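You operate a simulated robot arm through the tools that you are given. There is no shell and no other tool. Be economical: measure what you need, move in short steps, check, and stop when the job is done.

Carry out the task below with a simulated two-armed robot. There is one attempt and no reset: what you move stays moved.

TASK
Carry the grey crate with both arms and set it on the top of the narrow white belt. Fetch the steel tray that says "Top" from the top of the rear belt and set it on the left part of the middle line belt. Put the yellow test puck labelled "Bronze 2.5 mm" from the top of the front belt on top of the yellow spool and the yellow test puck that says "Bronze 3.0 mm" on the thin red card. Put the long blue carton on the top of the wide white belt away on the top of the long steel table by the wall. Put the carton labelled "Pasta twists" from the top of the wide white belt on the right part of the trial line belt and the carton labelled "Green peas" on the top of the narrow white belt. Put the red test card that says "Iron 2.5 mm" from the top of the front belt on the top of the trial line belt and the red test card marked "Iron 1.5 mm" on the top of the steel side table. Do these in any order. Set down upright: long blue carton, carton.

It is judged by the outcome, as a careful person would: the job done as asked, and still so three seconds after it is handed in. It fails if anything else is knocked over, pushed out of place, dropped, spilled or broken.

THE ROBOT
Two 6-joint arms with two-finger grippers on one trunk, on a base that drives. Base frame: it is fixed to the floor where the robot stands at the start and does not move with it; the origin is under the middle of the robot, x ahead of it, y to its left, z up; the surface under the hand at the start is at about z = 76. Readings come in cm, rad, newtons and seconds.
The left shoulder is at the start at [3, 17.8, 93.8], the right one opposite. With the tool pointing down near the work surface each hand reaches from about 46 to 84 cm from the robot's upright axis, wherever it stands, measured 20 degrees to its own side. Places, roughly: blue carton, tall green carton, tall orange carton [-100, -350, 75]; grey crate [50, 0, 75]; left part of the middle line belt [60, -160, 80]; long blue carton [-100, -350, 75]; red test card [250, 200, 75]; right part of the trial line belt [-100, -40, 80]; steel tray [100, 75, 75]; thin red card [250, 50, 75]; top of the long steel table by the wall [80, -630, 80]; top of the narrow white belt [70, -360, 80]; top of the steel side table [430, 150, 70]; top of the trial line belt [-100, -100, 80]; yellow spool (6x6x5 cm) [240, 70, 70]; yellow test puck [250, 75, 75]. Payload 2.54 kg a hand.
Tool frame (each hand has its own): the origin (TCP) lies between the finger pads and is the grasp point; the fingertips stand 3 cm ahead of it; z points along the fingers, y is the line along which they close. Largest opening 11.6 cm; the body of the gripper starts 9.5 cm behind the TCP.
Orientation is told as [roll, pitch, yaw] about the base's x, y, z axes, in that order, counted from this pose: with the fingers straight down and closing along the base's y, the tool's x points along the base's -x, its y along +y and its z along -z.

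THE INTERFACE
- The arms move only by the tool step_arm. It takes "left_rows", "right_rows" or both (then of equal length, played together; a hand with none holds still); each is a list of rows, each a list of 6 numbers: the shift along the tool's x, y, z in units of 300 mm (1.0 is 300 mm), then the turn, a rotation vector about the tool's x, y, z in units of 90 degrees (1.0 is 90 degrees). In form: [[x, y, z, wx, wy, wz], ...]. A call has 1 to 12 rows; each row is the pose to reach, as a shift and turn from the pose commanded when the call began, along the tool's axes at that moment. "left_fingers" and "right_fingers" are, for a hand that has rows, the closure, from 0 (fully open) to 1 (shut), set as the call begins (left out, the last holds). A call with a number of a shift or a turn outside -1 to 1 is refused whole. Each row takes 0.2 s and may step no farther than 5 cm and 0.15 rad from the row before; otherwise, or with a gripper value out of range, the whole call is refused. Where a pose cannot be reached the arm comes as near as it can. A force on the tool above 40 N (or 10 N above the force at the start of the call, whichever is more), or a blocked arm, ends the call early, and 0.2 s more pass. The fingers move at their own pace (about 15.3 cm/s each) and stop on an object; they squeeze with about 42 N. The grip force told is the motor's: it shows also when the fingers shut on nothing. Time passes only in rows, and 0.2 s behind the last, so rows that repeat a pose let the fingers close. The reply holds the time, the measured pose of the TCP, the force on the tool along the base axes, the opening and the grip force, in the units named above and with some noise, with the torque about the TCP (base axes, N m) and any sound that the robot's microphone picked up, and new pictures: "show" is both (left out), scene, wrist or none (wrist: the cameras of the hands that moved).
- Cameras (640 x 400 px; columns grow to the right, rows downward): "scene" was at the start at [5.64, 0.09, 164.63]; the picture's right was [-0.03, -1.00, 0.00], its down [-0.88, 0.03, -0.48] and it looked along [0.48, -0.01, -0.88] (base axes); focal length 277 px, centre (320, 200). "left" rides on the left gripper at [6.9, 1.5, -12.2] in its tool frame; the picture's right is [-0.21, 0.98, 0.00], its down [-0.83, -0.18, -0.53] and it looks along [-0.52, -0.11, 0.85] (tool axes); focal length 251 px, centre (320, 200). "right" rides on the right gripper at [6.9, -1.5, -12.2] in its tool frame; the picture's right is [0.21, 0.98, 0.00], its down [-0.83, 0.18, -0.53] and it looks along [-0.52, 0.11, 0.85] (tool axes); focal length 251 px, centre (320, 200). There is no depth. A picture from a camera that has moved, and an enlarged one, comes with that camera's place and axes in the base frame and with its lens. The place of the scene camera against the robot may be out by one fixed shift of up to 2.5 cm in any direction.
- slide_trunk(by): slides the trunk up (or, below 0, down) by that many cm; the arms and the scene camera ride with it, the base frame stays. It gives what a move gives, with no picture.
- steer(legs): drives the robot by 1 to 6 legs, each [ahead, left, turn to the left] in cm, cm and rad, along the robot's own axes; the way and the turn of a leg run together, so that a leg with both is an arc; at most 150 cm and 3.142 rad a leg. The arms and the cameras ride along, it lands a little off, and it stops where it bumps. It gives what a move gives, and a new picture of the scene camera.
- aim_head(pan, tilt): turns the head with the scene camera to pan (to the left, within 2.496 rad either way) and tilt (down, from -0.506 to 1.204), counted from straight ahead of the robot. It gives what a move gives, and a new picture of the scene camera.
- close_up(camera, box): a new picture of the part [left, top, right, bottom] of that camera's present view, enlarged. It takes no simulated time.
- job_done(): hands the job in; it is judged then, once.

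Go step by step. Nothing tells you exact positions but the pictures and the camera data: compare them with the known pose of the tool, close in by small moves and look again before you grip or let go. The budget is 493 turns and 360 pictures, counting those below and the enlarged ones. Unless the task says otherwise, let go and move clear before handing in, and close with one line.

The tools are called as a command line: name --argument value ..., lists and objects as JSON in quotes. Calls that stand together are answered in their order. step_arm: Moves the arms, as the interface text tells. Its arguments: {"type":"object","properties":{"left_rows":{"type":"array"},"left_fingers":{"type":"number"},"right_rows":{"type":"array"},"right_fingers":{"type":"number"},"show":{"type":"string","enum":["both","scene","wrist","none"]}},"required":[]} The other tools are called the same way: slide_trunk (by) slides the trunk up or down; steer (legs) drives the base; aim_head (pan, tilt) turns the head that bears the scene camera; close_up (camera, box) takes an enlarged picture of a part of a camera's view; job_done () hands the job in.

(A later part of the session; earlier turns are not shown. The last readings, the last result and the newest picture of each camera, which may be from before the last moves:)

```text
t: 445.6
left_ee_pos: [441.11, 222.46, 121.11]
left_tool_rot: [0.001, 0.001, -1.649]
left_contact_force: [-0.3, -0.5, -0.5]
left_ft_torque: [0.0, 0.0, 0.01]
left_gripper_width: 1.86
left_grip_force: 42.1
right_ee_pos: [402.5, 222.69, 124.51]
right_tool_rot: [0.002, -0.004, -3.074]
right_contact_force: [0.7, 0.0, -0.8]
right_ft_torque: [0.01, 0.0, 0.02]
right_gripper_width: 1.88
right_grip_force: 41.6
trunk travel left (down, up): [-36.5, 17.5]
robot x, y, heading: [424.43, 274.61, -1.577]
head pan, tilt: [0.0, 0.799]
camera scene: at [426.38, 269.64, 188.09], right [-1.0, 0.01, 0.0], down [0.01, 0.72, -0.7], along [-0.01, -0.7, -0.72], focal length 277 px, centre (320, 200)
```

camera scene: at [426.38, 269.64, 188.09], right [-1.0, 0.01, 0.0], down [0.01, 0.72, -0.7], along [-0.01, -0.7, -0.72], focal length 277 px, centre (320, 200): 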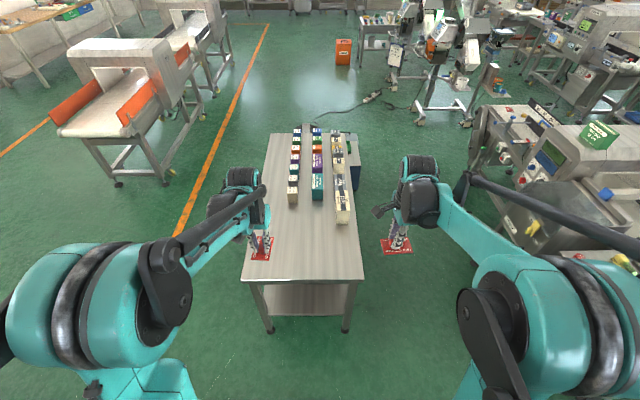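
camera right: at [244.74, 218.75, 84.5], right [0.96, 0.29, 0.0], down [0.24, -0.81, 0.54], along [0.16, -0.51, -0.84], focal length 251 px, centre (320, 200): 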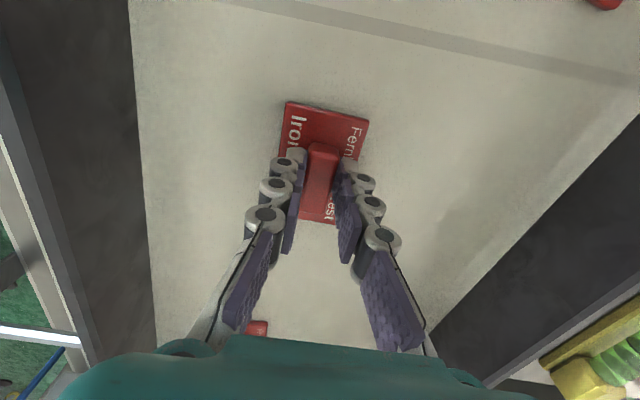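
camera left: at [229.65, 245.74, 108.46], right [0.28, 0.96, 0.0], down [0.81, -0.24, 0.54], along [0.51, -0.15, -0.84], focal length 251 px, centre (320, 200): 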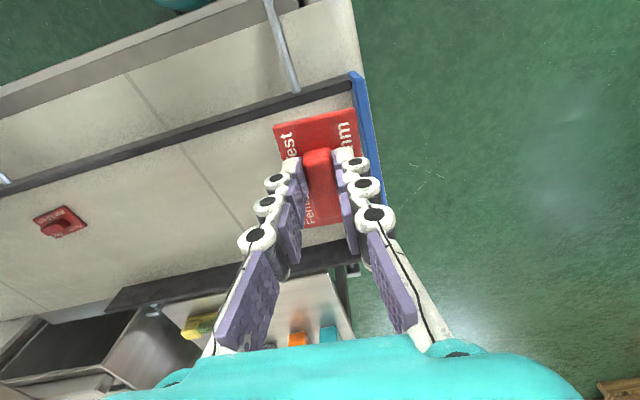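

Side table's near end is free. Moving closer, lowering the trunk, and placing Iron 1.5 near (437,190).

steer --legs '[[15, 0, 0]]'

slide_trunk --by -27

step_arm --left_rows '[[-0.15, 0, 0, 0, 0, 0], [-0.3, -0.05, 0, 0, 0, 0], [-0.45, -0.1, 0, 0, 0, 0], [-0.57, -0.1, 0.1, 0, 0, 0], [-0.57, -0.1, 0.25, 0, 0, 0], [-0.57, -0.1, 0.4, 0, 0, 0], [-0.57, -0.1, 0.4, 0, 0, 0]]' --show "both"

```text
t: 446.9
left_ee_pos: [441.0, 207.03, 121.24]
left_tool_rot: [0.002, -0.001, -1.647]
left_contact_force: [0.1, -0.4, -1.2]
left_ft_torque: [0.01, 0.03, 0.02]
left_gripper_width: 1.86
left_grip_force: 41.8
right_ee_pos: [402.34, 207.46, 124.67]
right_tool_rot: [0.002, -0.005, -3.075]
right_contact_force: [0.1, 0.0, 0.0]
right_ft_torque: [0.05, 0.03, 0.0]
right_gripper_width: 1.88
right_grip_force: 42.2
trunk travel left (down, up): [-36.5, 17.5]
robot x, y, heading: [424.28, 259.3, -1.579]
head pan, tilt: [0.0, 0.799]
camera scene: at [426.24, 254.38, 188.1], right [-1.0, 0.01, 0.0], down [0.01, 0.72, -0.7], along [-0.01, -0.7, -0.72], focal length 277 px, centre (320, 200)
```

scene: 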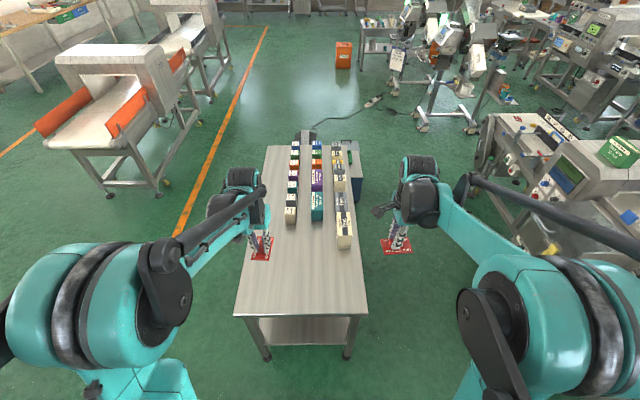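

```text
t: 449.7
left_ee_pos: [441.05, 207.07, 94.21]
left_tool_rot: [-0.001, 0.001, -1.647]
left_contact_force: [-1.0, 0.0, -0.3]
left_ft_torque: [0.01, 0.01, -0.01]
left_gripper_width: 1.85
left_grip_force: 42.4
right_ee_pos: [402.29, 207.45, 97.62]
right_tool_rot: [0.004, -0.003, -3.071]
right_contact_force: [0.0, 0.6, -0.3]
right_ft_torque: [-0.02, 0.01, -0.02]
right_gripper_width: 1.91
right_grip_force: 41.9
trunk travel left (down, up): [-9.5, 44.5]
robot x, y, heading: [424.22, 259.05, -1.574]
head pan, tilt: [0.0, 0.799]
```

```text
t: 451.3
left_ee_pos: [436.9, 190.11, 82.3]
left_tool_rot: [0.002, -0.002, -1.648]
left_contact_force: [-1.1, 0.5, -0.2]
left_ft_torque: [0.02, -0.01, -0.01]
left_gripper_width: 1.86
left_grip_force: 41.6
right_ee_pos: [402.26, 207.47, 97.66]
right_tool_rot: [0.004, -0.001, -3.074]
right_contact_force: [0.0, 0.0, 0.8]
right_ft_torque: [0.03, 0.02, -0.02]
right_gripper_width: 1.86
right_grip_force: 41.6
trunk travel left (down, up): [-9.5, 44.5]
robot x, y, heading: [424.58, 259.3, -1.579]
head pan, tilt: [0.0, 0.799]
camera scene: at [426.22, 254.42, 161.1], right [-1.0, 0.01, 0.0], down [0.01, 0.72, -0.7], along [-0.01, -0.7, -0.72], focal length 277 px, centre (320, 200)
camera left: at [438.96, 196.82, 94.49], right [0.96, -0.29, 0.0], down [-0.24, -0.81, 0.53], along [-0.15, -0.51, -0.85], focal length 251 px, centre (320, 200)
```

scene: 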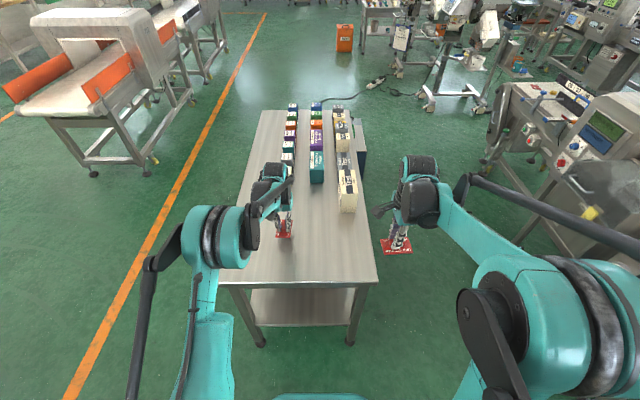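
left: 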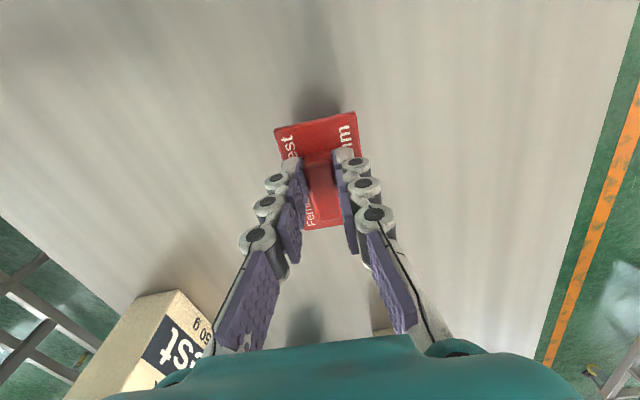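

Backing 5 cm from the cartons, then lowering onto the table.

step_arm --left_rows '[[0.15, 0, 0, 0, 0, 0], [0.15, 0, 0.06, 0, 0, 0], [0.15, 0, 0.12, 0, 0, 0], [0.15, 0, 0.17, 0, 0, 0], [0.15, 0, 0.19, 0, 0, 0], [0.15, 0, 0.21, 0, 0, 0], [0.15, 0, 0.23, 0, 0, 0], [0.15, 0, 0.25, 0, 0, 0], [0.15, 0, 0.27, 0, 0, 0], [0.15, 0, 0.29, 0, 0, 0], [0.15, 0, 0.31, 0, 0, 0]]' --show "wrist"

```text
t: 452.2
left_ee_pos: [437.2, 194.78, 78.41]
left_tool_rot: [0.001, -0.001, -1.648]
left_contact_force: [-0.6, 5.5, 18.9]
left_ft_torque: [0.0, 0.03, -0.04]
left_gripper_width: 1.86
left_grip_force: 41.5
right_ee_pos: [402.28, 207.61, 97.7]
right_tool_rot: [0.004, -0.004, -3.074]
right_contact_force: [0.1, -0.1, -1.2]
right_ft_torque: [0.0, -0.02, 0.01]
right_gripper_width: 1.86
right_grip_force: 42.2
trunk travel left (down, up): [-9.5, 44.5]
robot x, y, heading: [424.59, 258.89, -1.578]
head pan, tilt: [0.0, 0.799]
stopped in row 4 (left hand): the force on the tool passed its limit at 43 N (the readings are from after the stop); the commanded pose is now the measured one
camera left: at [439.16, 201.45, 90.49], right [0.96, -0.29, 0.0], down [-0.24, -0.81, 0.54], along [-0.15, -0.51, -0.84], focal length 251 px, centre (320, 200)
```

left: 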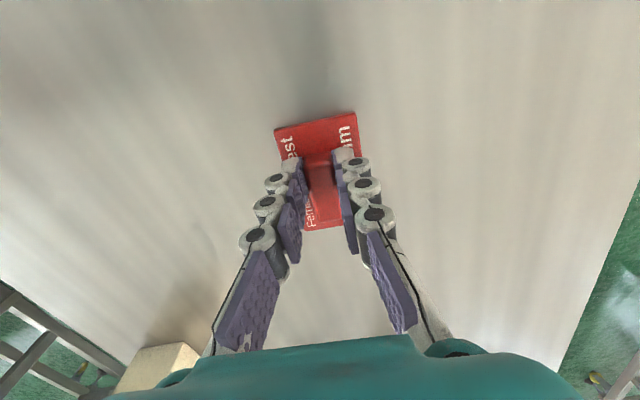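

step_arm --left_rows '[[0, 0, 0, 0, 0, 0], [0, 0, 0, 0, 0, 0], [0, 0, -0.05, 0, 0, 0], [0, 0, -0.2, 0, 0, 0], [0, 0, -0.35, 0, 0, 0], [0.15, 0, -0.4, 0, 0, 0], [0.3, 0, -0.4, 0, 0, 0], [0.4, 0.1, -0.4, 0, 0, 0]]' --left_fingers 0.6 --show "both"

```text
t: 454.0
left_ee_pos: [441.13, 206.48, 90.18]
left_tool_rot: [0.0, -0.004, -1.646]
left_contact_force: [0.0, -0.2, 0.5]
left_ft_torque: [-0.04, 0.04, 0.0]
left_gripper_width: 4.65
left_grip_force: 0.1
right_ee_pos: [402.45, 207.49, 97.62]
right_tool_rot: [0.002, -0.004, -3.073]
right_contact_force: [-0.8, 0.4, -0.3]
right_ft_torque: [-0.07, 0.01, -0.01]
right_gripper_width: 1.86
right_grip_force: 42.2
trunk travel left (down, up): [-9.5, 44.5]
robot x, y, heading: [423.86, 258.99, -1.579]
head pan, tilt: [0.0, 0.799]
camera scene: at [426.34, 254.44, 161.1], right [-1.0, 0.01, 0.0], down [0.01, 0.72, -0.7], along [-0.01, -0.7, -0.72], focal length 277 px, centre (320, 200)
camera left: at [443.15, 213.14, 102.37], right [0.96, -0.29, 0.0], down [-0.24, -0.81, 0.54], along [-0.15, -0.51, -0.84], focal length 251 px, centre (320, 200)
```

scene: 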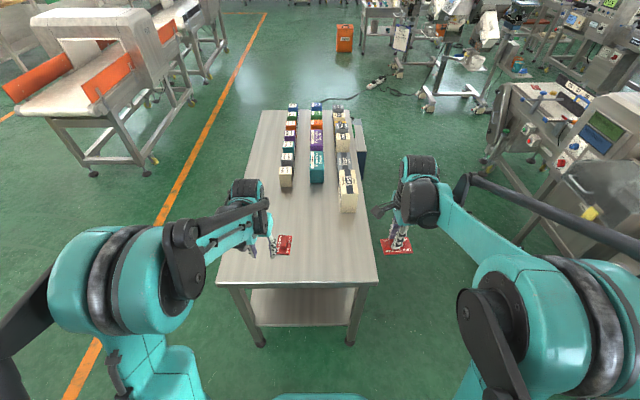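
left: 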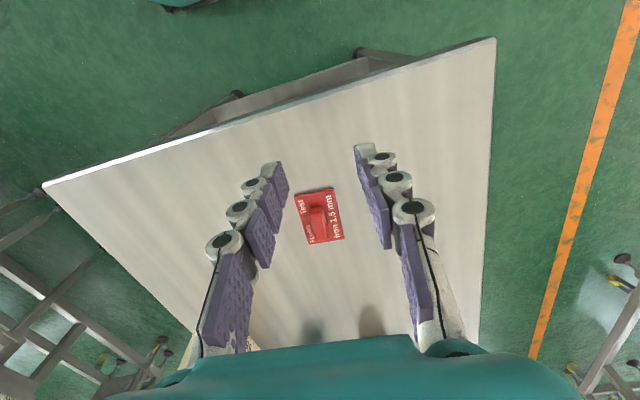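

Iron 1.5 is on the side table. Returning around the front machine to its near side for the pucks.

slide_trunk --by 35

steer --legs '[[-55, 0, 0], [0, 0, -1.563], [150, 0, 0], [108, 0, 0], [0, 0, 1.571]]'

aim_head --pan 0 --tilt 0.6

```text
t: 457.5
left_ee_pos: [441.21, 206.24, 125.08]
left_tool_rot: [0.0, -0.003, -1.647]
left_contact_force: [0.5, -0.8, 0.6]
left_ft_torque: [0.01, -0.01, 0.03]
left_gripper_width: 4.63
left_grip_force: 0.0
right_ee_pos: [402.21, 207.45, 132.57]
right_tool_rot: [0.004, -0.003, -3.074]
right_contact_force: [0.3, 0.3, 0.0]
right_ft_torque: [-0.01, -0.01, 0.02]
right_gripper_width: 1.89
right_grip_force: 41.8
trunk travel left (down, up): [-44.5, 9.5]
robot x, y, heading: [424.27, 259.08, -1.576]
head pan, tilt: [0.0, 0.799]
```

```text
t: 480.4
left_ee_pos: [183.06, 258.72, 125.19]
left_tool_rot: [0.001, -0.004, -1.653]
left_contact_force: [-0.1, -0.5, 0.1]
left_ft_torque: [-0.01, -0.01, -0.01]
left_gripper_width: 4.64
left_grip_force: 0.0
right_ee_pos: [144.28, 260.09, 132.58]
right_tool_rot: [0.003, -0.004, -3.08]
right_contact_force: [0.4, 0.5, -0.7]
right_ft_torque: [0.0, 0.01, 0.01]
right_gripper_width: 1.84
right_grip_force: 41.4
trunk travel left (down, up): [-44.5, 9.5]
robot x, y, heading: [166.61, 312.09, -1.589]
head pan, tilt: [0.0, 0.799]
camera scene: at [168.49, 306.87, 196.09], right [-1.0, 0.02, 0.0], down [0.01, 0.72, -0.7], along [-0.01, -0.7, -0.72], focal length 277 px, centre (320, 200)
```

scene: 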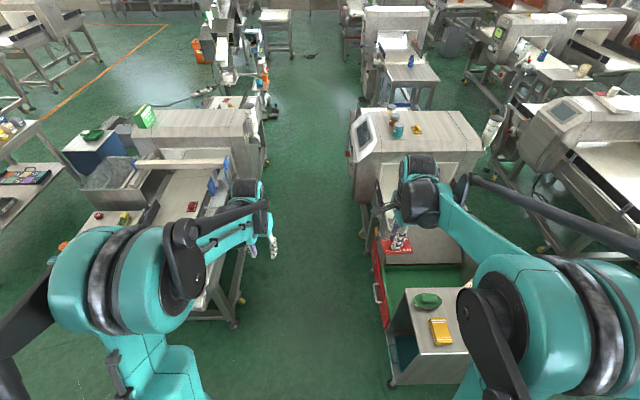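

```text
t: 481.1
left_ee_pos: [182.96, 258.63, 125.14]
left_tool_rot: [0.0, -0.004, -1.652]
left_contact_force: [-0.2, 0.3, 0.5]
left_ft_torque: [0.0, 0.0, 0.03]
left_gripper_width: 4.67
left_grip_force: 0.0
right_ee_pos: [144.24, 260.14, 132.68]
right_tool_rot: [0.003, -0.004, -3.081]
right_contact_force: [-0.1, -0.2, -0.6]
right_ft_torque: [0.02, -0.04, -0.03]
right_gripper_width: 1.87
right_grip_force: 42.1
trunk travel left (down, up): [-44.5, 9.5]
robot x, y, heading: [166.74, 311.43, -1.582]
head pan, tilt: [0.0, 0.6]
camera scene: at [168.48, 306.1, 197.78], right [-1.0, 0.02, 0.0], down [0.01, 0.57, -0.82], along [-0.01, -0.82, -0.57], focal length 277 px, centre (320, 200)
```

scene: 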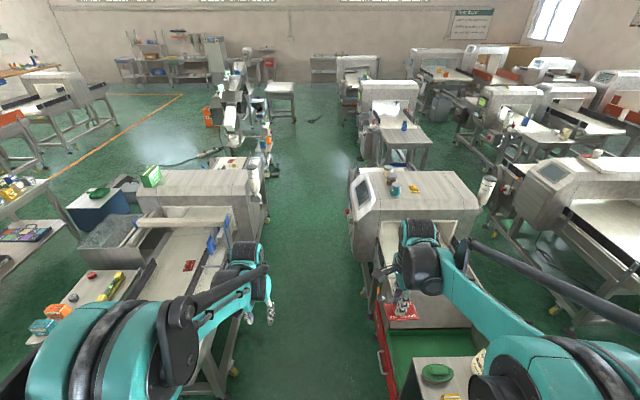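

Corridor between rear and front machines is passable at x≈178. Raising fully and driving south to y≈78.

slide_trunk --by 9

steer --legs '[[60, 10, 0.01], [90, 0, 0], [85, 0, 0]]'

aim_head --pan 1.3 --tilt 0.8

```text
t: 482.4
left_ee_pos: [182.91, 258.69, 134.13]
left_tool_rot: [0.001, -0.004, -1.652]
left_contact_force: [-0.5, 0.0, -0.3]
left_ft_torque: [0.0, -0.03, 0.0]
left_gripper_width: 4.61
left_grip_force: 0.1
right_ee_pos: [144.28, 260.17, 141.63]
right_tool_rot: [0.002, -0.004, -3.08]
right_contact_force: [-0.5, 0.2, -0.4]
right_ft_torque: [0.03, -0.01, 0.06]
right_gripper_width: 1.88
right_grip_force: 41.9
trunk travel left (down, up): [-53.5, 0.5]
robot x, y, heading: [166.53, 311.78, -1.585]
head pan, tilt: [0.0, 0.6]
```

```text
t: 494.2
left_ee_pos: [194.63, 24.44, 134.1]
left_tool_rot: [0.0, -0.004, -1.631]
left_contact_force: [0.4, 0.7, 0.1]
left_ft_torque: [-0.01, 0.01, -0.01]
left_gripper_width: 4.65
left_grip_force: 0.0
right_ee_pos: [155.91, 24.9, 141.62]
right_tool_rot: [0.003, -0.002, -3.059]
right_contact_force: [1.5, -0.2, -0.5]
right_ft_torque: [-0.01, 0.01, -0.03]
right_gripper_width: 1.88
right_grip_force: 42.2
trunk travel left (down, up): [-53.5, 0.5]
robot x, y, heading: [177.01, 76.84, -1.565]
head pan, tilt: [0.0, 0.6]
camera scene: at [179.14, 71.42, 206.78], right [-1.0, -0.01, 0.0], down [0.0, 0.56, -0.83], along [0.0, -0.83, -0.56], focal length 277 px, centre (320, 200)
```

scene: 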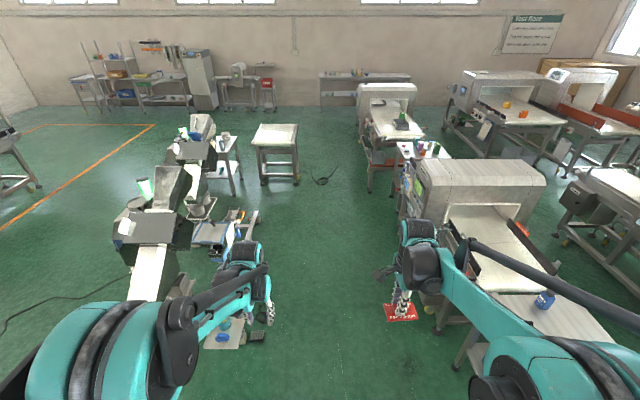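

```text
t: 495.7
left_ee_pos: [194.73, 24.44, 134.07]
left_tool_rot: [-0.001, -0.004, -1.63]
left_contact_force: [-0.4, -0.1, -0.3]
left_ft_torque: [0.0, 0.0, 0.0]
left_gripper_width: 4.63
left_grip_force: 0.2
right_ee_pos: [155.9, 24.78, 141.64]
right_tool_rot: [0.004, -0.003, -3.057]
right_contact_force: [0.1, 0.3, -0.6]
right_ft_torque: [0.02, 0.01, 0.01]
right_gripper_width: 1.86
right_grip_force: 42.0
trunk travel left (down, up): [-53.5, 0.5]
robot x, y, heading: [176.96, 76.9, -1.562]
head pan, tilt: [1.3, 0.799]
camera scene: at [186.87, 78.07, 205.1], right [-0.26, -0.96, 0.0], down [-0.69, 0.19, -0.7], along [0.67, -0.18, -0.72], focal length 277 px, centre (320, 200)
```

scene: 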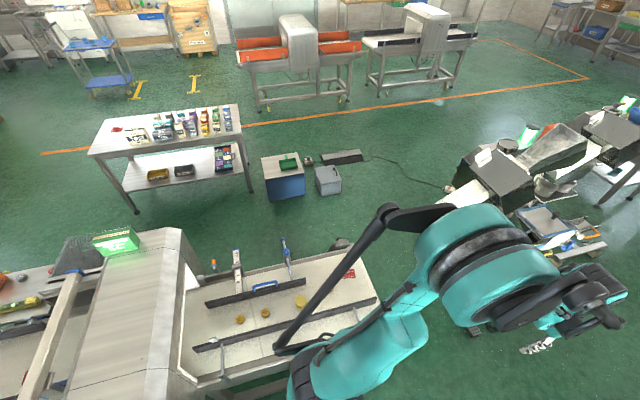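

Pucks at ≈(246,101),(246,90), spool ≈(247,71), thin red card ≈(254,44). To stay clear of the tunnel I'll face them diagonally and use the right hand, setting the Iron 2.5 card down briefly on the belt.

step_arm --left_rows '[[0, 0, -0.15, 0, 0, 0], [0, 0, -0.3, 0, 0, 0], [0, 0, -0.45, 0, 0, 0], [0, 0, -0.6, 0, 0, 0], [0, 0, -0.75, 0, 0, 0], [0, 0, -0.85, 0, 0, 0]]' --left_fingers 0 --show "none"

steer --legs '[[20, 0, 0], [0, 0, 1.3], [0, 0, 0.76]]'

aim_head --pan 0.1 --tilt 0.85

```text
t: 497.1
left_ee_pos: [194.87, 24.39, 159.47]
left_tool_rot: [0.0, -0.004, -1.633]
left_contact_force: [-0.6, -0.3, 0.6]
left_ft_torque: [-0.02, 0.02, -0.01]
left_gripper_width: 11.59
left_grip_force: 0.1
right_ee_pos: [155.98, 24.74, 141.59]
right_tool_rot: [0.002, -0.002, -3.059]
right_contact_force: [-0.3, 0.5, -0.9]
right_ft_torque: [0.01, 0.02, -0.01]
right_gripper_width: 1.88
right_grip_force: 41.4
trunk travel left (down, up): [-53.5, 0.5]
robot x, y, heading: [177.04, 76.52, -1.565]
head pan, tilt: [1.3, 0.799]
```

```text
t: 503.9
left_ee_pos: [214.36, 98.47, 159.47]
left_tool_rot: [0.001, -0.004, 0.449]
left_contact_force: [0.2, 0.8, -0.2]
left_ft_torque: [-0.02, -0.02, -0.01]
left_gripper_width: 11.6
left_grip_force: 0.1
right_ee_pos: [232.9, 64.3, 141.5]
right_tool_rot: [0.003, -0.002, -0.979]
right_contact_force: [-0.1, 0.0, -0.7]
right_ft_torque: [0.0, 0.02, 0.01]
right_gripper_width: 1.91
right_grip_force: 42.1
trunk travel left (down, up): [-53.5, 0.5]
robot x, y, heading: [177.51, 57.6, 0.517]
head pan, tilt: [1.3, 0.799]
camera scene: at [174.75, 63.93, 205.1], right [0.97, 0.24, 0.0], down [0.17, -0.7, -0.7], along [-0.17, 0.68, -0.72], focal length 277 px, centre (320, 200)
```

scene: 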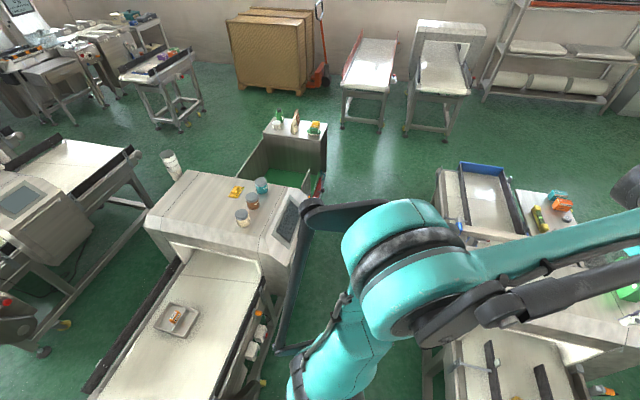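

```text
t: 505.3
left_ee_pos: [214.26, 98.51, 159.43]
left_tool_rot: [0.001, -0.003, 0.449]
left_contact_force: [1.1, -0.5, 0.0]
left_ft_torque: [0.05, 0.03, 0.03]
left_gripper_width: 11.62
left_grip_force: 0.2
right_ee_pos: [232.98, 64.27, 141.57]
right_tool_rot: [0.004, -0.005, -0.978]
right_contact_force: [0.0, 0.0, -0.5]
right_ft_torque: [-0.01, 0.03, 0.02]
right_gripper_width: 1.86
right_grip_force: 42.0
trunk travel left (down, up): [-53.5, 0.5]
robot x, y, heading: [177.44, 57.62, 0.514]
head pan, tilt: [0.099, 0.85]
camera scene: at [183.06, 60.65, 204.69], right [0.58, -0.82, 0.0], down [-0.61, -0.43, -0.66], along [0.54, 0.38, -0.75], focal length 277 px, centre (320, 200)
```

scene: 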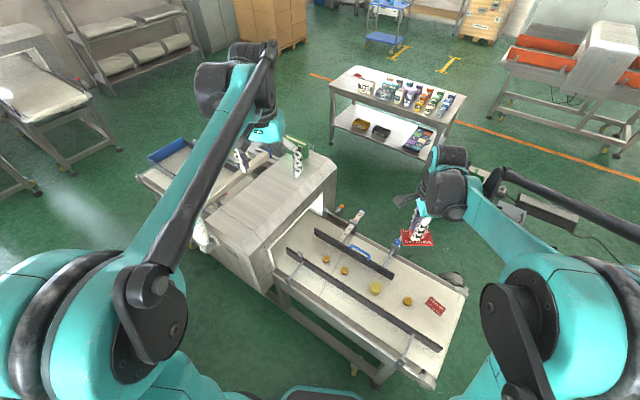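

close_up --camera "scene" --box '[300, 235, 460, 335]'

close_up --camera "scene" --box '[312, 246, 360, 276]'

close_up --camera "scene" --box '[362, 275, 452, 319]'

```text
4.00 times, centred on (380, 285) of scene
camera zoom: at [183.06, 60.65, 204.69], right [0.58, -0.82, 0.0], down [-0.61, -0.43, -0.66], along [0.54, 0.38, -0.75], focal length 1108 px, centre (80, -140)
```

zoom: 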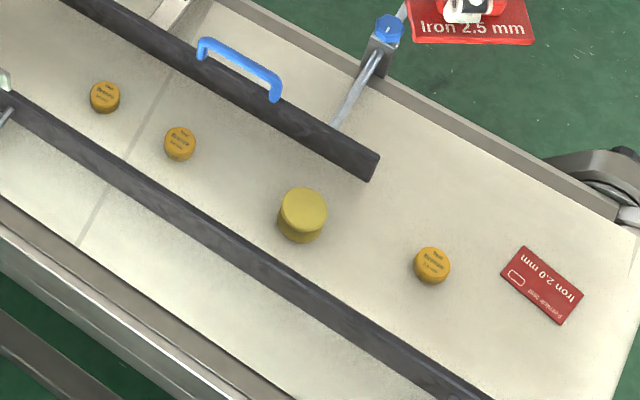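

```text
13.33 times, centred on (336, 261) of scene
camera zoom: at [183.06, 60.65, 204.69], right [0.58, -0.82, 0.0], down [-0.61, -0.43, -0.66], along [0.54, 0.38, -0.75], focal length 3692 px, centre (107, -613)
```

zoom: 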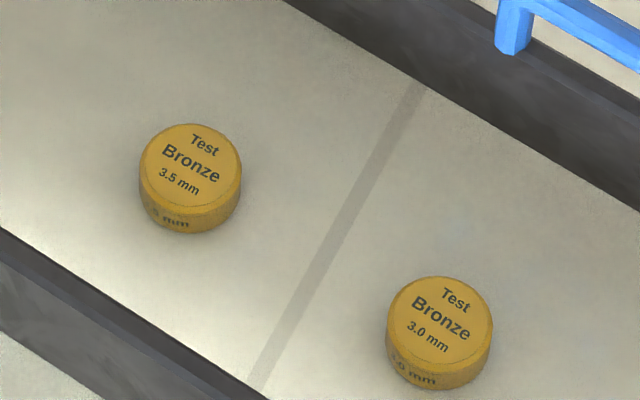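

```text
7.11 times, centred on (407, 297) of scene
camera zoom: at [183.06, 60.65, 204.69], right [0.58, -0.82, 0.0], down [-0.61, -0.43, -0.66], along [0.54, 0.38, -0.75], focal length 1969 px, centre (-299, -490)
```

zoom: 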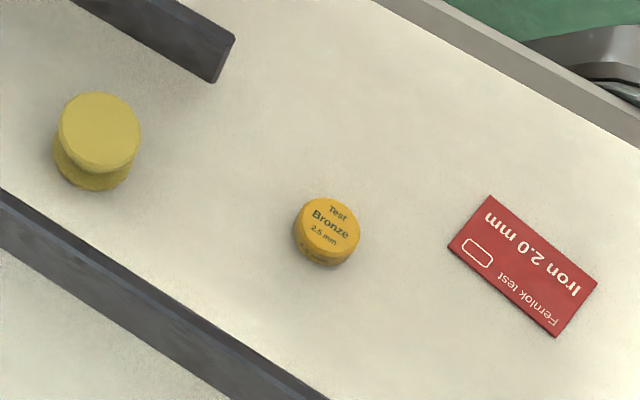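

Bronze 3.0 ≈(246.6,89), Bronze 2.5 ≈(250,56.5), spool ≈(246.6,72), thin red card "Iron 2.0" ≈(256,45). First: Bronze 2.5 onto the spool with the left hand, right arm moved aside.

steer --legs '[[3, -8, -0.21]]'

step_arm --left_rows '[[-0.05, -0.1, 0.1, 0, 0, 0], [-0.15, -0.2, 0.15, 0, 0, 0], [-0.25, -0.3, 0.2, 0, 0, 0], [-0.35, -0.4, 0.2, 0, 0, 0], [-0.4, -0.5, 0.25, 0, 0, 0], [-0.45, -0.6, 0.3, 0, 0, 0]]' --right_rows '[[-0.08, -0.02, -0.07, 0, 0, 0], [-0.16, -0.04, -0.14, 0, 0, 0], [-0.24, -0.06, -0.2, 0, 0, 0], [-0.32, -0.08, -0.27, 0, 0, 0], [-0.4, -0.1, -0.34, 0, 0, 0], [-0.45, -0.12, -0.4, 0, 0, 0]]' --show "none"

slide_trunk --by -42

close_up --camera "left" --box '[0, 0, 640, 400]'

```text
t: 506.5
left_ee_pos: [228.11, 83.72, 159.44]
left_tool_rot: [0.0, -0.001, 0.241]
left_contact_force: [0.4, -0.8, 0.0]
left_ft_torque: [-0.02, 0.02, 0.01]
left_gripper_width: 11.61
left_grip_force: 0.0
right_ee_pos: [239.02, 46.5, 141.67]
right_tool_rot: [0.002, -0.003, -1.188]
right_contact_force: [0.2, 0.3, 0.0]
right_ft_torque: [-0.01, -0.01, 0.03]
right_gripper_width: 1.86
right_grip_force: 41.9
trunk travel left (down, up): [-53.5, 0.5]
robot x, y, heading: [183.2, 51.05, 0.306]
head pan, tilt: [0.099, 0.85]
camera scene: at [189.59, 53.71, 204.69], right [0.39, -0.92, 0.0], down [-0.69, -0.3, -0.66], along [0.61, 0.26, -0.75], focal length 277 px, centre (320, 200)
```

scene: 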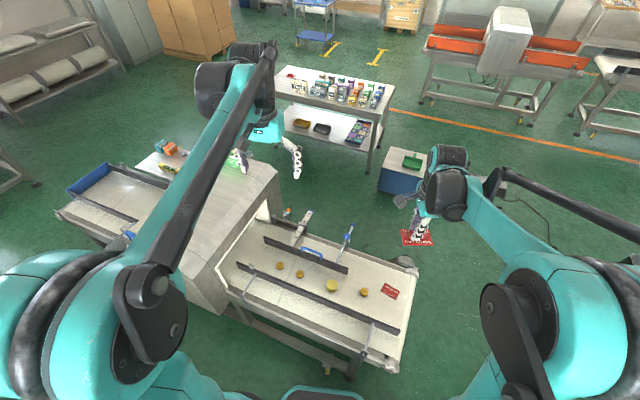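

```text
t: 507.9
left_ee_pos: [245.51, 69.1, 150.45]
left_tool_rot: [0.001, -0.001, 0.239]
left_contact_force: [0.3, -1.1, 0.1]
left_ft_torque: [0.06, -0.01, -0.01]
left_gripper_width: 11.59
left_grip_force: 0.0
right_ee_pos: [240.91, 32.14, 153.53]
right_tool_rot: [0.001, -0.003, -1.185]
right_contact_force: [-0.2, 0.5, -0.4]
right_ft_torque: [0.04, 0.03, -0.01]
right_gripper_width: 1.87
right_grip_force: 41.9
trunk travel left (down, up): [-53.5, 0.5]
robot x, y, heading: [183.13, 50.81, 0.31]
head pan, tilt: [0.099, 0.85]
```

```text
refused: -42 is not a number from -40 to 40
```

```text
1.00 times, centred on (320, 200) of left (not enlarged: the box is as wide or as high as the picture)
camera zoom: at [238.44, 68.94, 162.68], right [-0.02, 1.0, 0.0], down [0.84, 0.02, 0.54], along [0.54, 0.01, -0.84], focal length 251 px, centre (320, 200)
```

zoom: 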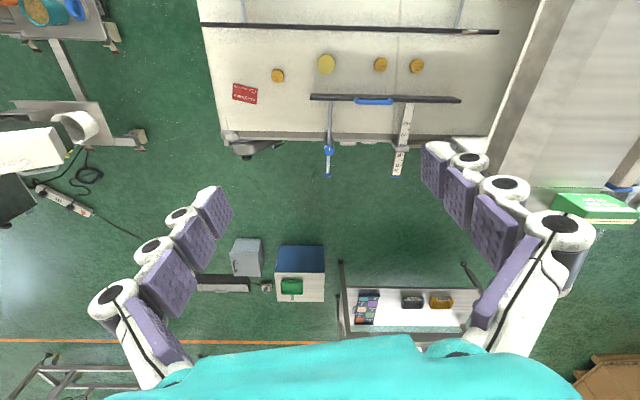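

slide_trunk --by -39

step_arm --left_rows '[[-0.09, -0.05, 0.1, 0, 0, 0], [0.0, -0.16, 0.12, 0, 0, 0], [0.0, -0.3, 0.14, 0, 0, 0], [0.0, -0.46, 0.16, 0, 0, 0], [0.0, -0.47, 0.3, 0, 0, 0], [0.0, -0.47, 0.45, 0, 0, 0], [0.0, -0.47, 0.6, 0, 0, 0], [0.0, -0.47, 0.6, 0, 0, 0]]' --left_fingers 0.35 --show "wrist"

```text
t: 511.6
left_ee_pos: [245.35, 69.39, 111.53]
left_tool_rot: [0.0, -0.003, 0.239]
left_contact_force: [-0.3, 0.1, 0.6]
left_ft_torque: [-0.01, -0.01, -0.02]
left_gripper_width: 11.59
left_grip_force: 0.1
right_ee_pos: [240.73, 32.43, 114.65]
right_tool_rot: [0.003, -0.001, -1.188]
right_contact_force: [-0.4, 0.2, -1.0]
right_ft_torque: [0.01, -0.03, -0.01]
right_gripper_width: 1.89
right_grip_force: 42.0
trunk travel left (down, up): [-14.5, 39.5]
robot x, y, heading: [183.06, 51.28, 0.304]
head pan, tilt: [0.099, 0.85]
```

```text
t: 513.4
left_ee_pos: [249.0, 55.73, 93.58]
left_tool_rot: [0.002, -0.005, 0.239]
left_contact_force: [-0.5, -0.6, -0.4]
left_ft_torque: [0.01, -0.01, 0.01]
left_gripper_width: 7.54
left_grip_force: 0.1
right_ee_pos: [240.73, 32.33, 114.53]
right_tool_rot: [0.003, -0.002, -1.189]
right_contact_force: [-0.7, -1.0, 0.5]
right_ft_torque: [0.0, 0.0, 0.01]
right_gripper_width: 1.88
right_grip_force: 42.0
trunk travel left (down, up): [-14.5, 39.5]
robot x, y, heading: [183.09, 51.29, 0.306]
head pan, tilt: [0.099, 0.85]
camera left: at [241.74, 55.55, 105.74], right [-0.02, 1.0, 0.0], down [0.84, 0.02, 0.54], along [0.54, 0.01, -0.84], focal length 251 px, centre (320, 200)
```

left: 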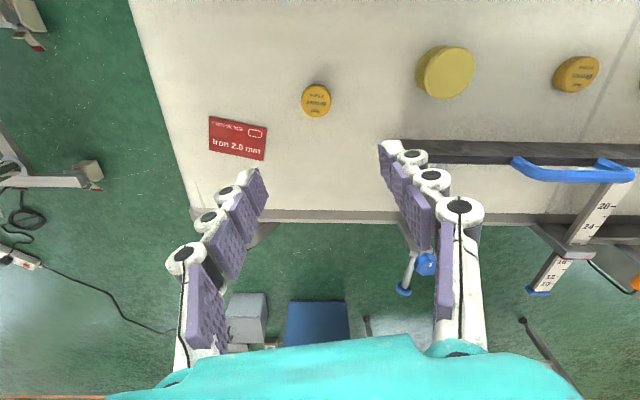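

step_arm --left_rows '[[0.02, -0.015, 0.15, 0, 0, 0], [0.02, -0.015, 0.3, 0, 0, 0], [0.02, -0.015, 0.45, 0, 0, 0], [0.02, -0.015, 0.58, 0, 0, 0], [0.02, -0.015, 0.58, 0, 0, 0]]' --show "wrist"

```text
t: 514.6
left_ee_pos: [248.46, 55.07, 76.47]
left_tool_rot: [0.003, -0.003, 0.239]
left_contact_force: [-0.2, 0.2, -0.4]
left_ft_torque: [-0.02, 0.0, 0.0]
left_gripper_width: 7.54
left_grip_force: 0.1
right_ee_pos: [240.71, 32.47, 114.65]
right_tool_rot: [0.004, -0.001, -1.19]
right_contact_force: [-1.3, -0.5, -0.3]
right_ft_torque: [-0.01, 0.03, -0.02]
right_gripper_width: 1.88
right_grip_force: 41.4
trunk travel left (down, up): [-14.5, 39.5]
robot x, y, heading: [183.06, 51.21, 0.302]
head pan, tilt: [0.099, 0.85]
camera left: at [241.3, 54.82, 88.57], right [-0.02, 1.0, 0.0], down [0.84, 0.02, 0.54], along [0.54, 0.01, -0.84], focal length 251 px, centre (320, 200)
```

left: 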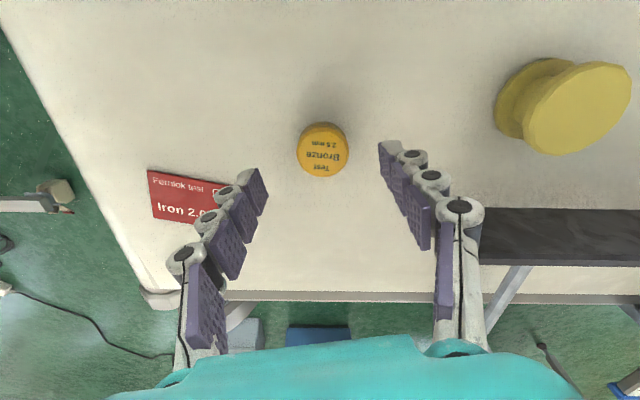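

step_arm --left_rows '[[0, 0, 0.04, 0, 0, 0], [0, 0, 0.08, 0, 0, 0], [0, 0, 0.125, 0, 0, 0], [0, 0, 0.125, 0, 0, 0]]' --show "none"

step_arm --left_rows '[[0, 0, 0, 0, 0, 0], [0, 0, 0, 0, 0, 0], [0, 0, 0, 0, 0, 0], [0, 0, 0, 0, 0, 0]]' --left_fingers 1 --show "wrist"

```text
t: 515.6
left_ee_pos: [248.32, 55.13, 72.35]
left_tool_rot: [-0.001, -0.003, 0.24]
left_contact_force: [-0.4, 0.0, 0.3]
left_ft_torque: [0.03, 0.0, -0.02]
left_gripper_width: 7.54
left_grip_force: 0.1
right_ee_pos: [240.66, 32.37, 114.56]
right_tool_rot: [0.003, -0.002, -1.189]
right_contact_force: [-0.8, 0.3, -0.1]
right_ft_torque: [-0.02, -0.02, -0.02]
right_gripper_width: 1.87
right_grip_force: 41.9
trunk travel left (down, up): [-14.5, 39.5]
robot x, y, heading: [183.01, 50.79, 0.309]
head pan, tilt: [0.099, 0.85]
```

```text
t: 516.6
left_ee_pos: [248.37, 55.15, 72.47]
left_tool_rot: [0.0, -0.004, 0.24]
left_contact_force: [-0.4, 0.6, 0.0]
left_ft_torque: [-0.05, 0.01, 0.02]
left_gripper_width: 3.97
left_grip_force: 41.6
right_ee_pos: [240.75, 32.46, 114.55]
right_tool_rot: [0.004, -0.002, -1.188]
right_contact_force: [0.3, 0.7, -0.8]
right_ft_torque: [0.02, -0.01, -0.01]
right_gripper_width: 1.87
right_grip_force: 41.6
trunk travel left (down, up): [-14.5, 39.5]
robot x, y, heading: [182.91, 51.3, 0.304]
head pan, tilt: [0.099, 0.85]
camera left: at [241.24, 54.85, 84.66], right [-0.02, 1.0, 0.0], down [0.84, 0.02, 0.54], along [0.54, 0.01, -0.84], focal length 251 px, centre (320, 200)
```

left: 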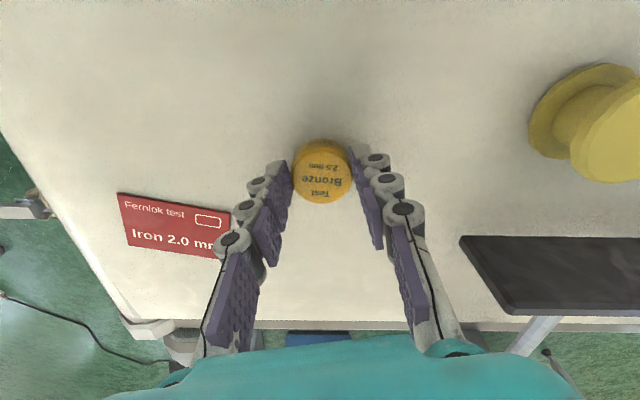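

Puck gripped. Lifting and moving over the spool.

step_arm --left_rows '[[0, 0, -0.05, 0, 0, 0], [0, 0, -0.2, 0, 0, 0], [0, 0, -0.35, 0, 0, 0], [0, 0, -0.5, 0, 0, 0], [0, 0.12, -0.55, 0, 0, 0], [0.01, 0.24, -0.55, 0, 0, 0], [0.013, 0.37, -0.55, 0, 0, 0], [0.013, 0.497, -0.55, 0, 0, 0], [0.013, 0.497, -0.55, 0, 0, 0]]' --show "wrist"

```text
t: 518.6
left_ee_pos: [244.32, 69.56, 88.84]
left_tool_rot: [0.004, -0.003, 0.24]
left_contact_force: [0.0, 0.2, -0.4]
left_ft_torque: [0.0, -0.02, 0.02]
left_gripper_width: 3.97
left_grip_force: 41.8
right_ee_pos: [240.74, 32.29, 114.69]
right_tool_rot: [0.003, -0.003, -1.19]
right_contact_force: [1.0, 0.1, 0.0]
right_ft_torque: [0.04, 0.04, 0.01]
right_gripper_width: 1.85
right_grip_force: 41.7
trunk travel left (down, up): [-14.5, 39.5]
robot x, y, heading: [183.22, 50.87, 0.303]
head pan, tilt: [0.099, 0.85]
camera left: at [237.18, 69.35, 101.1], right [-0.02, 1.0, 0.0], down [0.84, 0.02, 0.54], along [0.54, 0.01, -0.84], focal length 251 px, centre (320, 200)
```

left: 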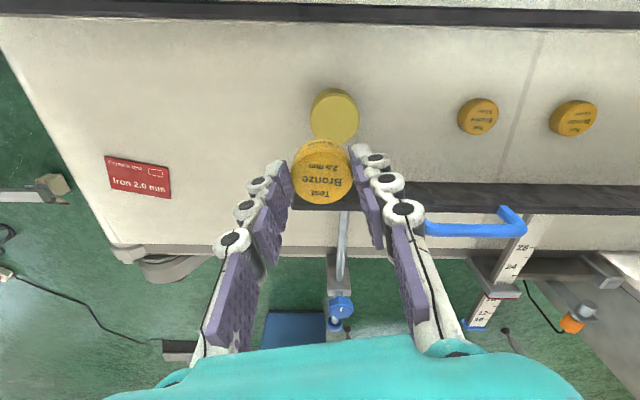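

step_arm --left_rows '[[0.008, 0.05, 0, 0, 0, 0], [0.008, 0.05, 0.1, 0, 0, 0], [0.008, 0.05, 0.2, 0, 0, 0], [0.008, 0.05, 0.27, 0, 0, 0], [0.008, 0.05, 0.27, 0, 0, 0]]' --show "wrist"

```text
t: 519.8
left_ee_pos: [243.96, 71.01, 80.84]
left_tool_rot: [-0.001, -0.004, 0.239]
left_contact_force: [0.4, -0.1, -0.8]
left_ft_torque: [0.0, 0.0, -0.01]
left_gripper_width: 3.95
left_grip_force: 42.0
right_ee_pos: [240.84, 32.45, 114.64]
right_tool_rot: [0.004, -0.004, -1.188]
right_contact_force: [-0.8, 0.2, -0.8]
right_ft_torque: [0.0, -0.01, 0.01]
right_gripper_width: 1.87
right_grip_force: 42.4
trunk travel left (down, up): [-14.5, 39.5]
robot x, y, heading: [182.91, 50.72, 0.304]
head pan, tilt: [0.099, 0.85]
camera left: at [236.71, 70.7, 93.02], right [-0.02, 1.0, 0.0], down [0.84, 0.02, 0.54], along [0.54, 0.01, -0.84], focal length 251 px, centre (320, 200)
```

left: 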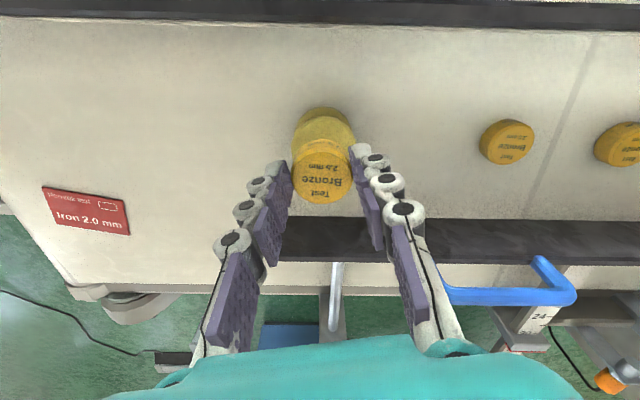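

step_arm --left_rows '[[0.016, 0.004, 0.03, 0, 0, 0], [0.016, 0.004, 0.06, 0, 0, 0], [0.016, 0.004, 0.075, 0, 0, 0], [0.016, 0.004, 0.085, 0, 0, 0], [0.016, 0.004, 0.095, 0, 0, 0], [0.016, 0.004, 0.105, 0, 0, 0], [0.016, 0.004, 0.115, 0, 0, 0]]' --show "wrist"

```text
t: 521.4
left_ee_pos: [243.31, 71.05, 77.24]
left_tool_rot: [0.0, -0.002, 0.239]
left_contact_force: [0.6, -0.9, 0.1]
left_ft_torque: [0.0, 0.01, 0.01]
left_gripper_width: 3.99
left_grip_force: 42.0
right_ee_pos: [240.73, 32.4, 114.5]
right_tool_rot: [0.002, -0.003, -1.188]
right_contact_force: [0.5, 0.0, 0.4]
right_ft_torque: [-0.01, -0.02, 0.02]
right_gripper_width: 1.87
right_grip_force: 41.5
trunk travel left (down, up): [-14.5, 39.5]
robot x, y, heading: [183.02, 51.08, 0.303]
head pan, tilt: [0.099, 0.85]
camera left: at [236.24, 70.69, 89.52], right [-0.02, 1.0, 0.0], down [0.84, 0.02, 0.54], along [0.54, 0.01, -0.84], focal length 251 px, centre (320, 200)
```

left: 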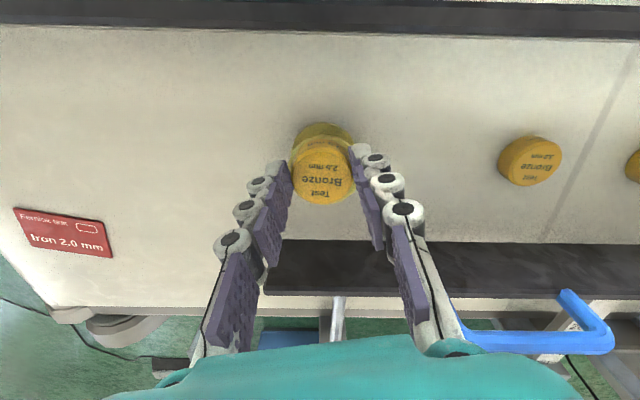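

step_arm --left_rows '[[0, 0, 0.01, 0, 0, 0], [0, 0, 0.02, 0, 0, 0], [0, 0, 0.03, 0, 0, 0], [0, 0, 0.04, 0, 0, 0], [0, 0, 0.05, 0, 0, 0], [0, 0, 0.06, 0, 0, 0], [0, 0, 0.07, 0, 0, 0], [0, 0, 0.08, 0, 0, 0]]' --show "wrist"

```text
t: 523.2
left_ee_pos: [243.17, 70.89, 75.32]
left_tool_rot: [0.002, -0.005, 0.24]
left_contact_force: [-5.4, -1.5, 27.9]
left_ft_torque: [-0.06, -0.04, -0.03]
left_gripper_width: 3.96
left_grip_force: 42.1
right_ee_pos: [240.52, 32.29, 114.71]
right_tool_rot: [0.006, -0.003, -1.189]
right_contact_force: [-0.2, -1.2, -0.2]
right_ft_torque: [0.03, -0.02, -0.02]
right_gripper_width: 1.85
right_grip_force: 42.1
trunk travel left (down, up): [-14.5, 39.5]
robot x, y, heading: [183.2, 50.53, 0.3]
head pan, tilt: [0.099, 0.85]
stopped in row 8 (left hand): the force on the tool passed its limit at 49 N (the readings are from after the stop); the commanded pose is now the measured one
camera left: at [236.08, 70.74, 87.57], right [-0.02, 1.0, 0.0], down [0.84, 0.02, 0.54], along [0.54, 0.01, -0.84], focal length 251 px, centre (320, 200)
```

left: 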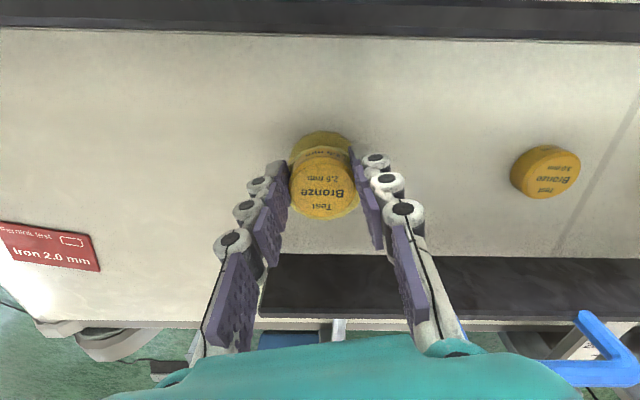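

Contact. Shifting 0.7 cm back to centre the puck on the spool, then releasing.

step_arm --left_rows '[[0, 0, -0.02, 0, 0, 0], [0.025, 0.006, -0.02, 0, 0, 0], [0.025, 0.006, -0.01, 0, 0, 0], [0.025, 0.006, 0.0, 0, 0, 0], [0.025, 0.006, 0.0, 0, 0, 0]]' --show "none"

step_arm --left_rows '[[0, 0, 0, 0, 0, 0], [0, 0, 0, 0, 0, 0], [0, 0, 0, 0, 0, 0], [0, 0, -0.05, 0, 0, 0], [0, 0, -0.2, 0, 0, 0], [0, 0, -0.35, 0, 0, 0]]' --left_fingers 0.5 --show "wrist"

```text
t: 524.4
left_ee_pos: [242.6, 71.07, 75.34]
left_tool_rot: [0.002, -0.006, 0.237]
left_contact_force: [4.9, 1.5, 38.1]
left_ft_torque: [0.2, -0.61, 0.09]
left_gripper_width: 3.97
left_grip_force: 42.5
right_ee_pos: [240.41, 32.36, 114.8]
right_tool_rot: [0.005, -0.003, -1.187]
right_contact_force: [-0.4, -0.1, -0.4]
right_ft_torque: [0.01, -0.01, -0.01]
right_gripper_width: 1.85
right_grip_force: 42.3
trunk travel left (down, up): [-14.5, 39.5]
robot x, y, heading: [183.19, 50.69, 0.306]
head pan, tilt: [0.099, 0.85]
```

```text
t: 525.8
left_ee_pos: [242.71, 70.94, 85.78]
left_tool_rot: [-0.001, -0.004, 0.238]
left_contact_force: [-0.9, -0.8, 0.4]
left_ft_torque: [-0.01, 0.0, 0.04]
left_gripper_width: 5.79
left_grip_force: 0.2
right_ee_pos: [240.69, 32.31, 114.61]
right_tool_rot: [0.003, -0.003, -1.186]
right_contact_force: [-1.5, -0.1, -0.9]
right_ft_torque: [0.0, -0.02, -0.04]
right_gripper_width: 1.86
right_grip_force: 42.2
trunk travel left (down, up): [-14.5, 39.5]
robot x, y, heading: [182.9, 51.27, 0.307]
head pan, tilt: [0.099, 0.85]
camera left: at [235.56, 70.75, 98.04], right [-0.02, 1.0, 0.0], down [0.84, 0.02, 0.54], along [0.54, 0.01, -0.84], focal length 251 px, centre (320, 200)
```

left: 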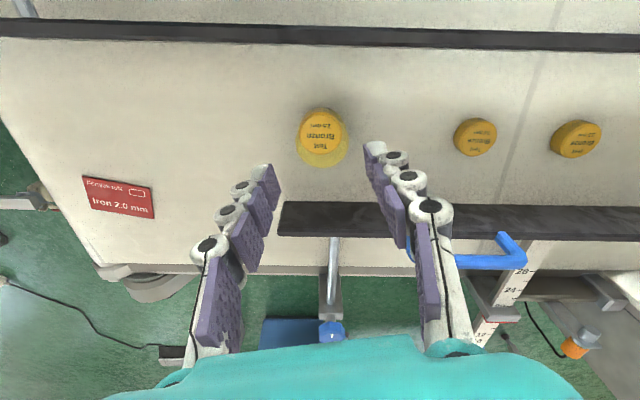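

close_up --camera "left" --box '[270, 90, 380, 180]'

```text
4.44 times, centred on (325, 135) of left
camera zoom: at [235.56, 70.75, 98.04], right [-0.02, 1.0, 0.0], down [0.84, 0.02, 0.54], along [0.54, 0.01, -0.84], focal length 1118 px, centre (298, 489)
```

zoom: 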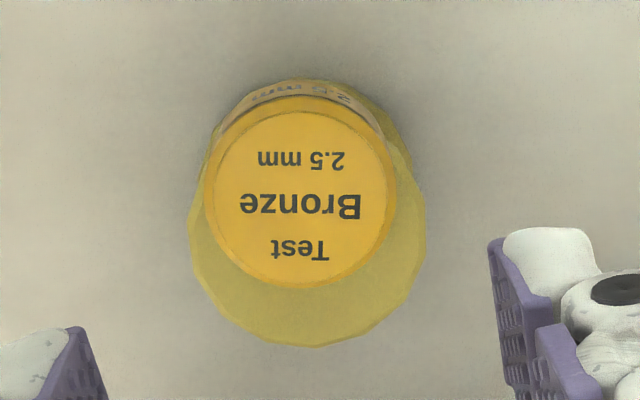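

The puck has tipped toward the near edge: the spool centre is actually ≈(245,71.1). I'll regrip the puck and recentre it.

step_arm --left_rows '[[-0.01, 0, 0.1, 0, 0, 0], [-0.01, 0, 0.22, 0, 0, 0], [-0.01, 0, 0.31, 0, 0, 0], [-0.01, 0, 0.345, 0, 0, 0], [-0.01, 0, 0.345, 0, 0, 0]]' --show "none"

step_arm --left_rows '[[0, 0, 0, 0, 0, 0], [0, 0, 0, 0, 0, 0], [0, 0, 0, 0, 0, 0], [0, 0, 0, 0, 0, 0]]' --left_fingers 1 --show "wrist"

```text
t: 527.0
left_ee_pos: [243.04, 71.0, 75.32]
left_tool_rot: [0.0, 0.0, 0.239]
left_contact_force: [0.0, 0.0, -0.7]
left_ft_torque: [0.0, -0.05, -0.01]
left_gripper_width: 5.81
left_grip_force: 0.1
right_ee_pos: [240.78, 32.35, 114.6]
right_tool_rot: [0.004, -0.004, -1.187]
right_contact_force: [0.6, 0.2, 0.8]
right_ft_torque: [0.02, -0.01, 0.0]
right_gripper_width: 1.88
right_grip_force: 41.5
trunk travel left (down, up): [-14.5, 39.5]
robot x, y, heading: [183.05, 50.64, 0.303]
head pan, tilt: [0.099, 0.85]
```

```text
t: 528.0
left_ee_pos: [243.02, 71.02, 75.27]
left_tool_rot: [0.002, -0.004, 0.24]
left_contact_force: [2.5, -2.4, 10.6]
left_ft_torque: [-0.09, -0.13, -0.03]
left_gripper_width: 3.95
left_grip_force: 42.4
right_ee_pos: [240.61, 32.35, 114.6]
right_tool_rot: [0.004, -0.003, -1.19]
right_contact_force: [-0.3, -0.6, -0.8]
right_ft_torque: [0.05, 0.05, 0.01]
right_gripper_width: 1.85
right_grip_force: 41.7
trunk travel left (down, up): [-14.5, 39.5]
robot x, y, heading: [182.87, 50.88, 0.302]
head pan, tilt: [0.099, 0.85]
camera left: at [235.89, 70.8, 87.56], right [-0.02, 1.0, 0.0], down [0.84, 0.02, 0.54], along [0.54, 0.01, -0.84], focal length 251 px, centre (320, 200)
```

left: 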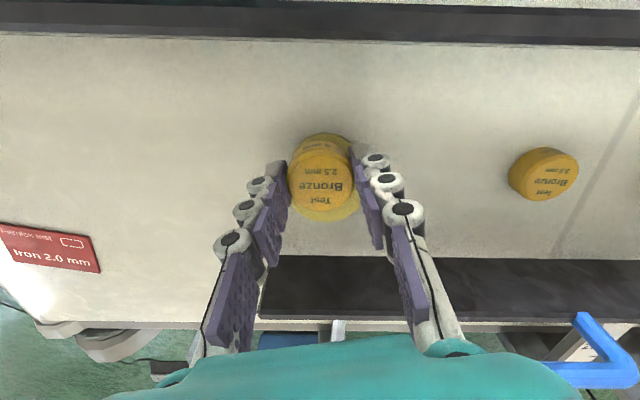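

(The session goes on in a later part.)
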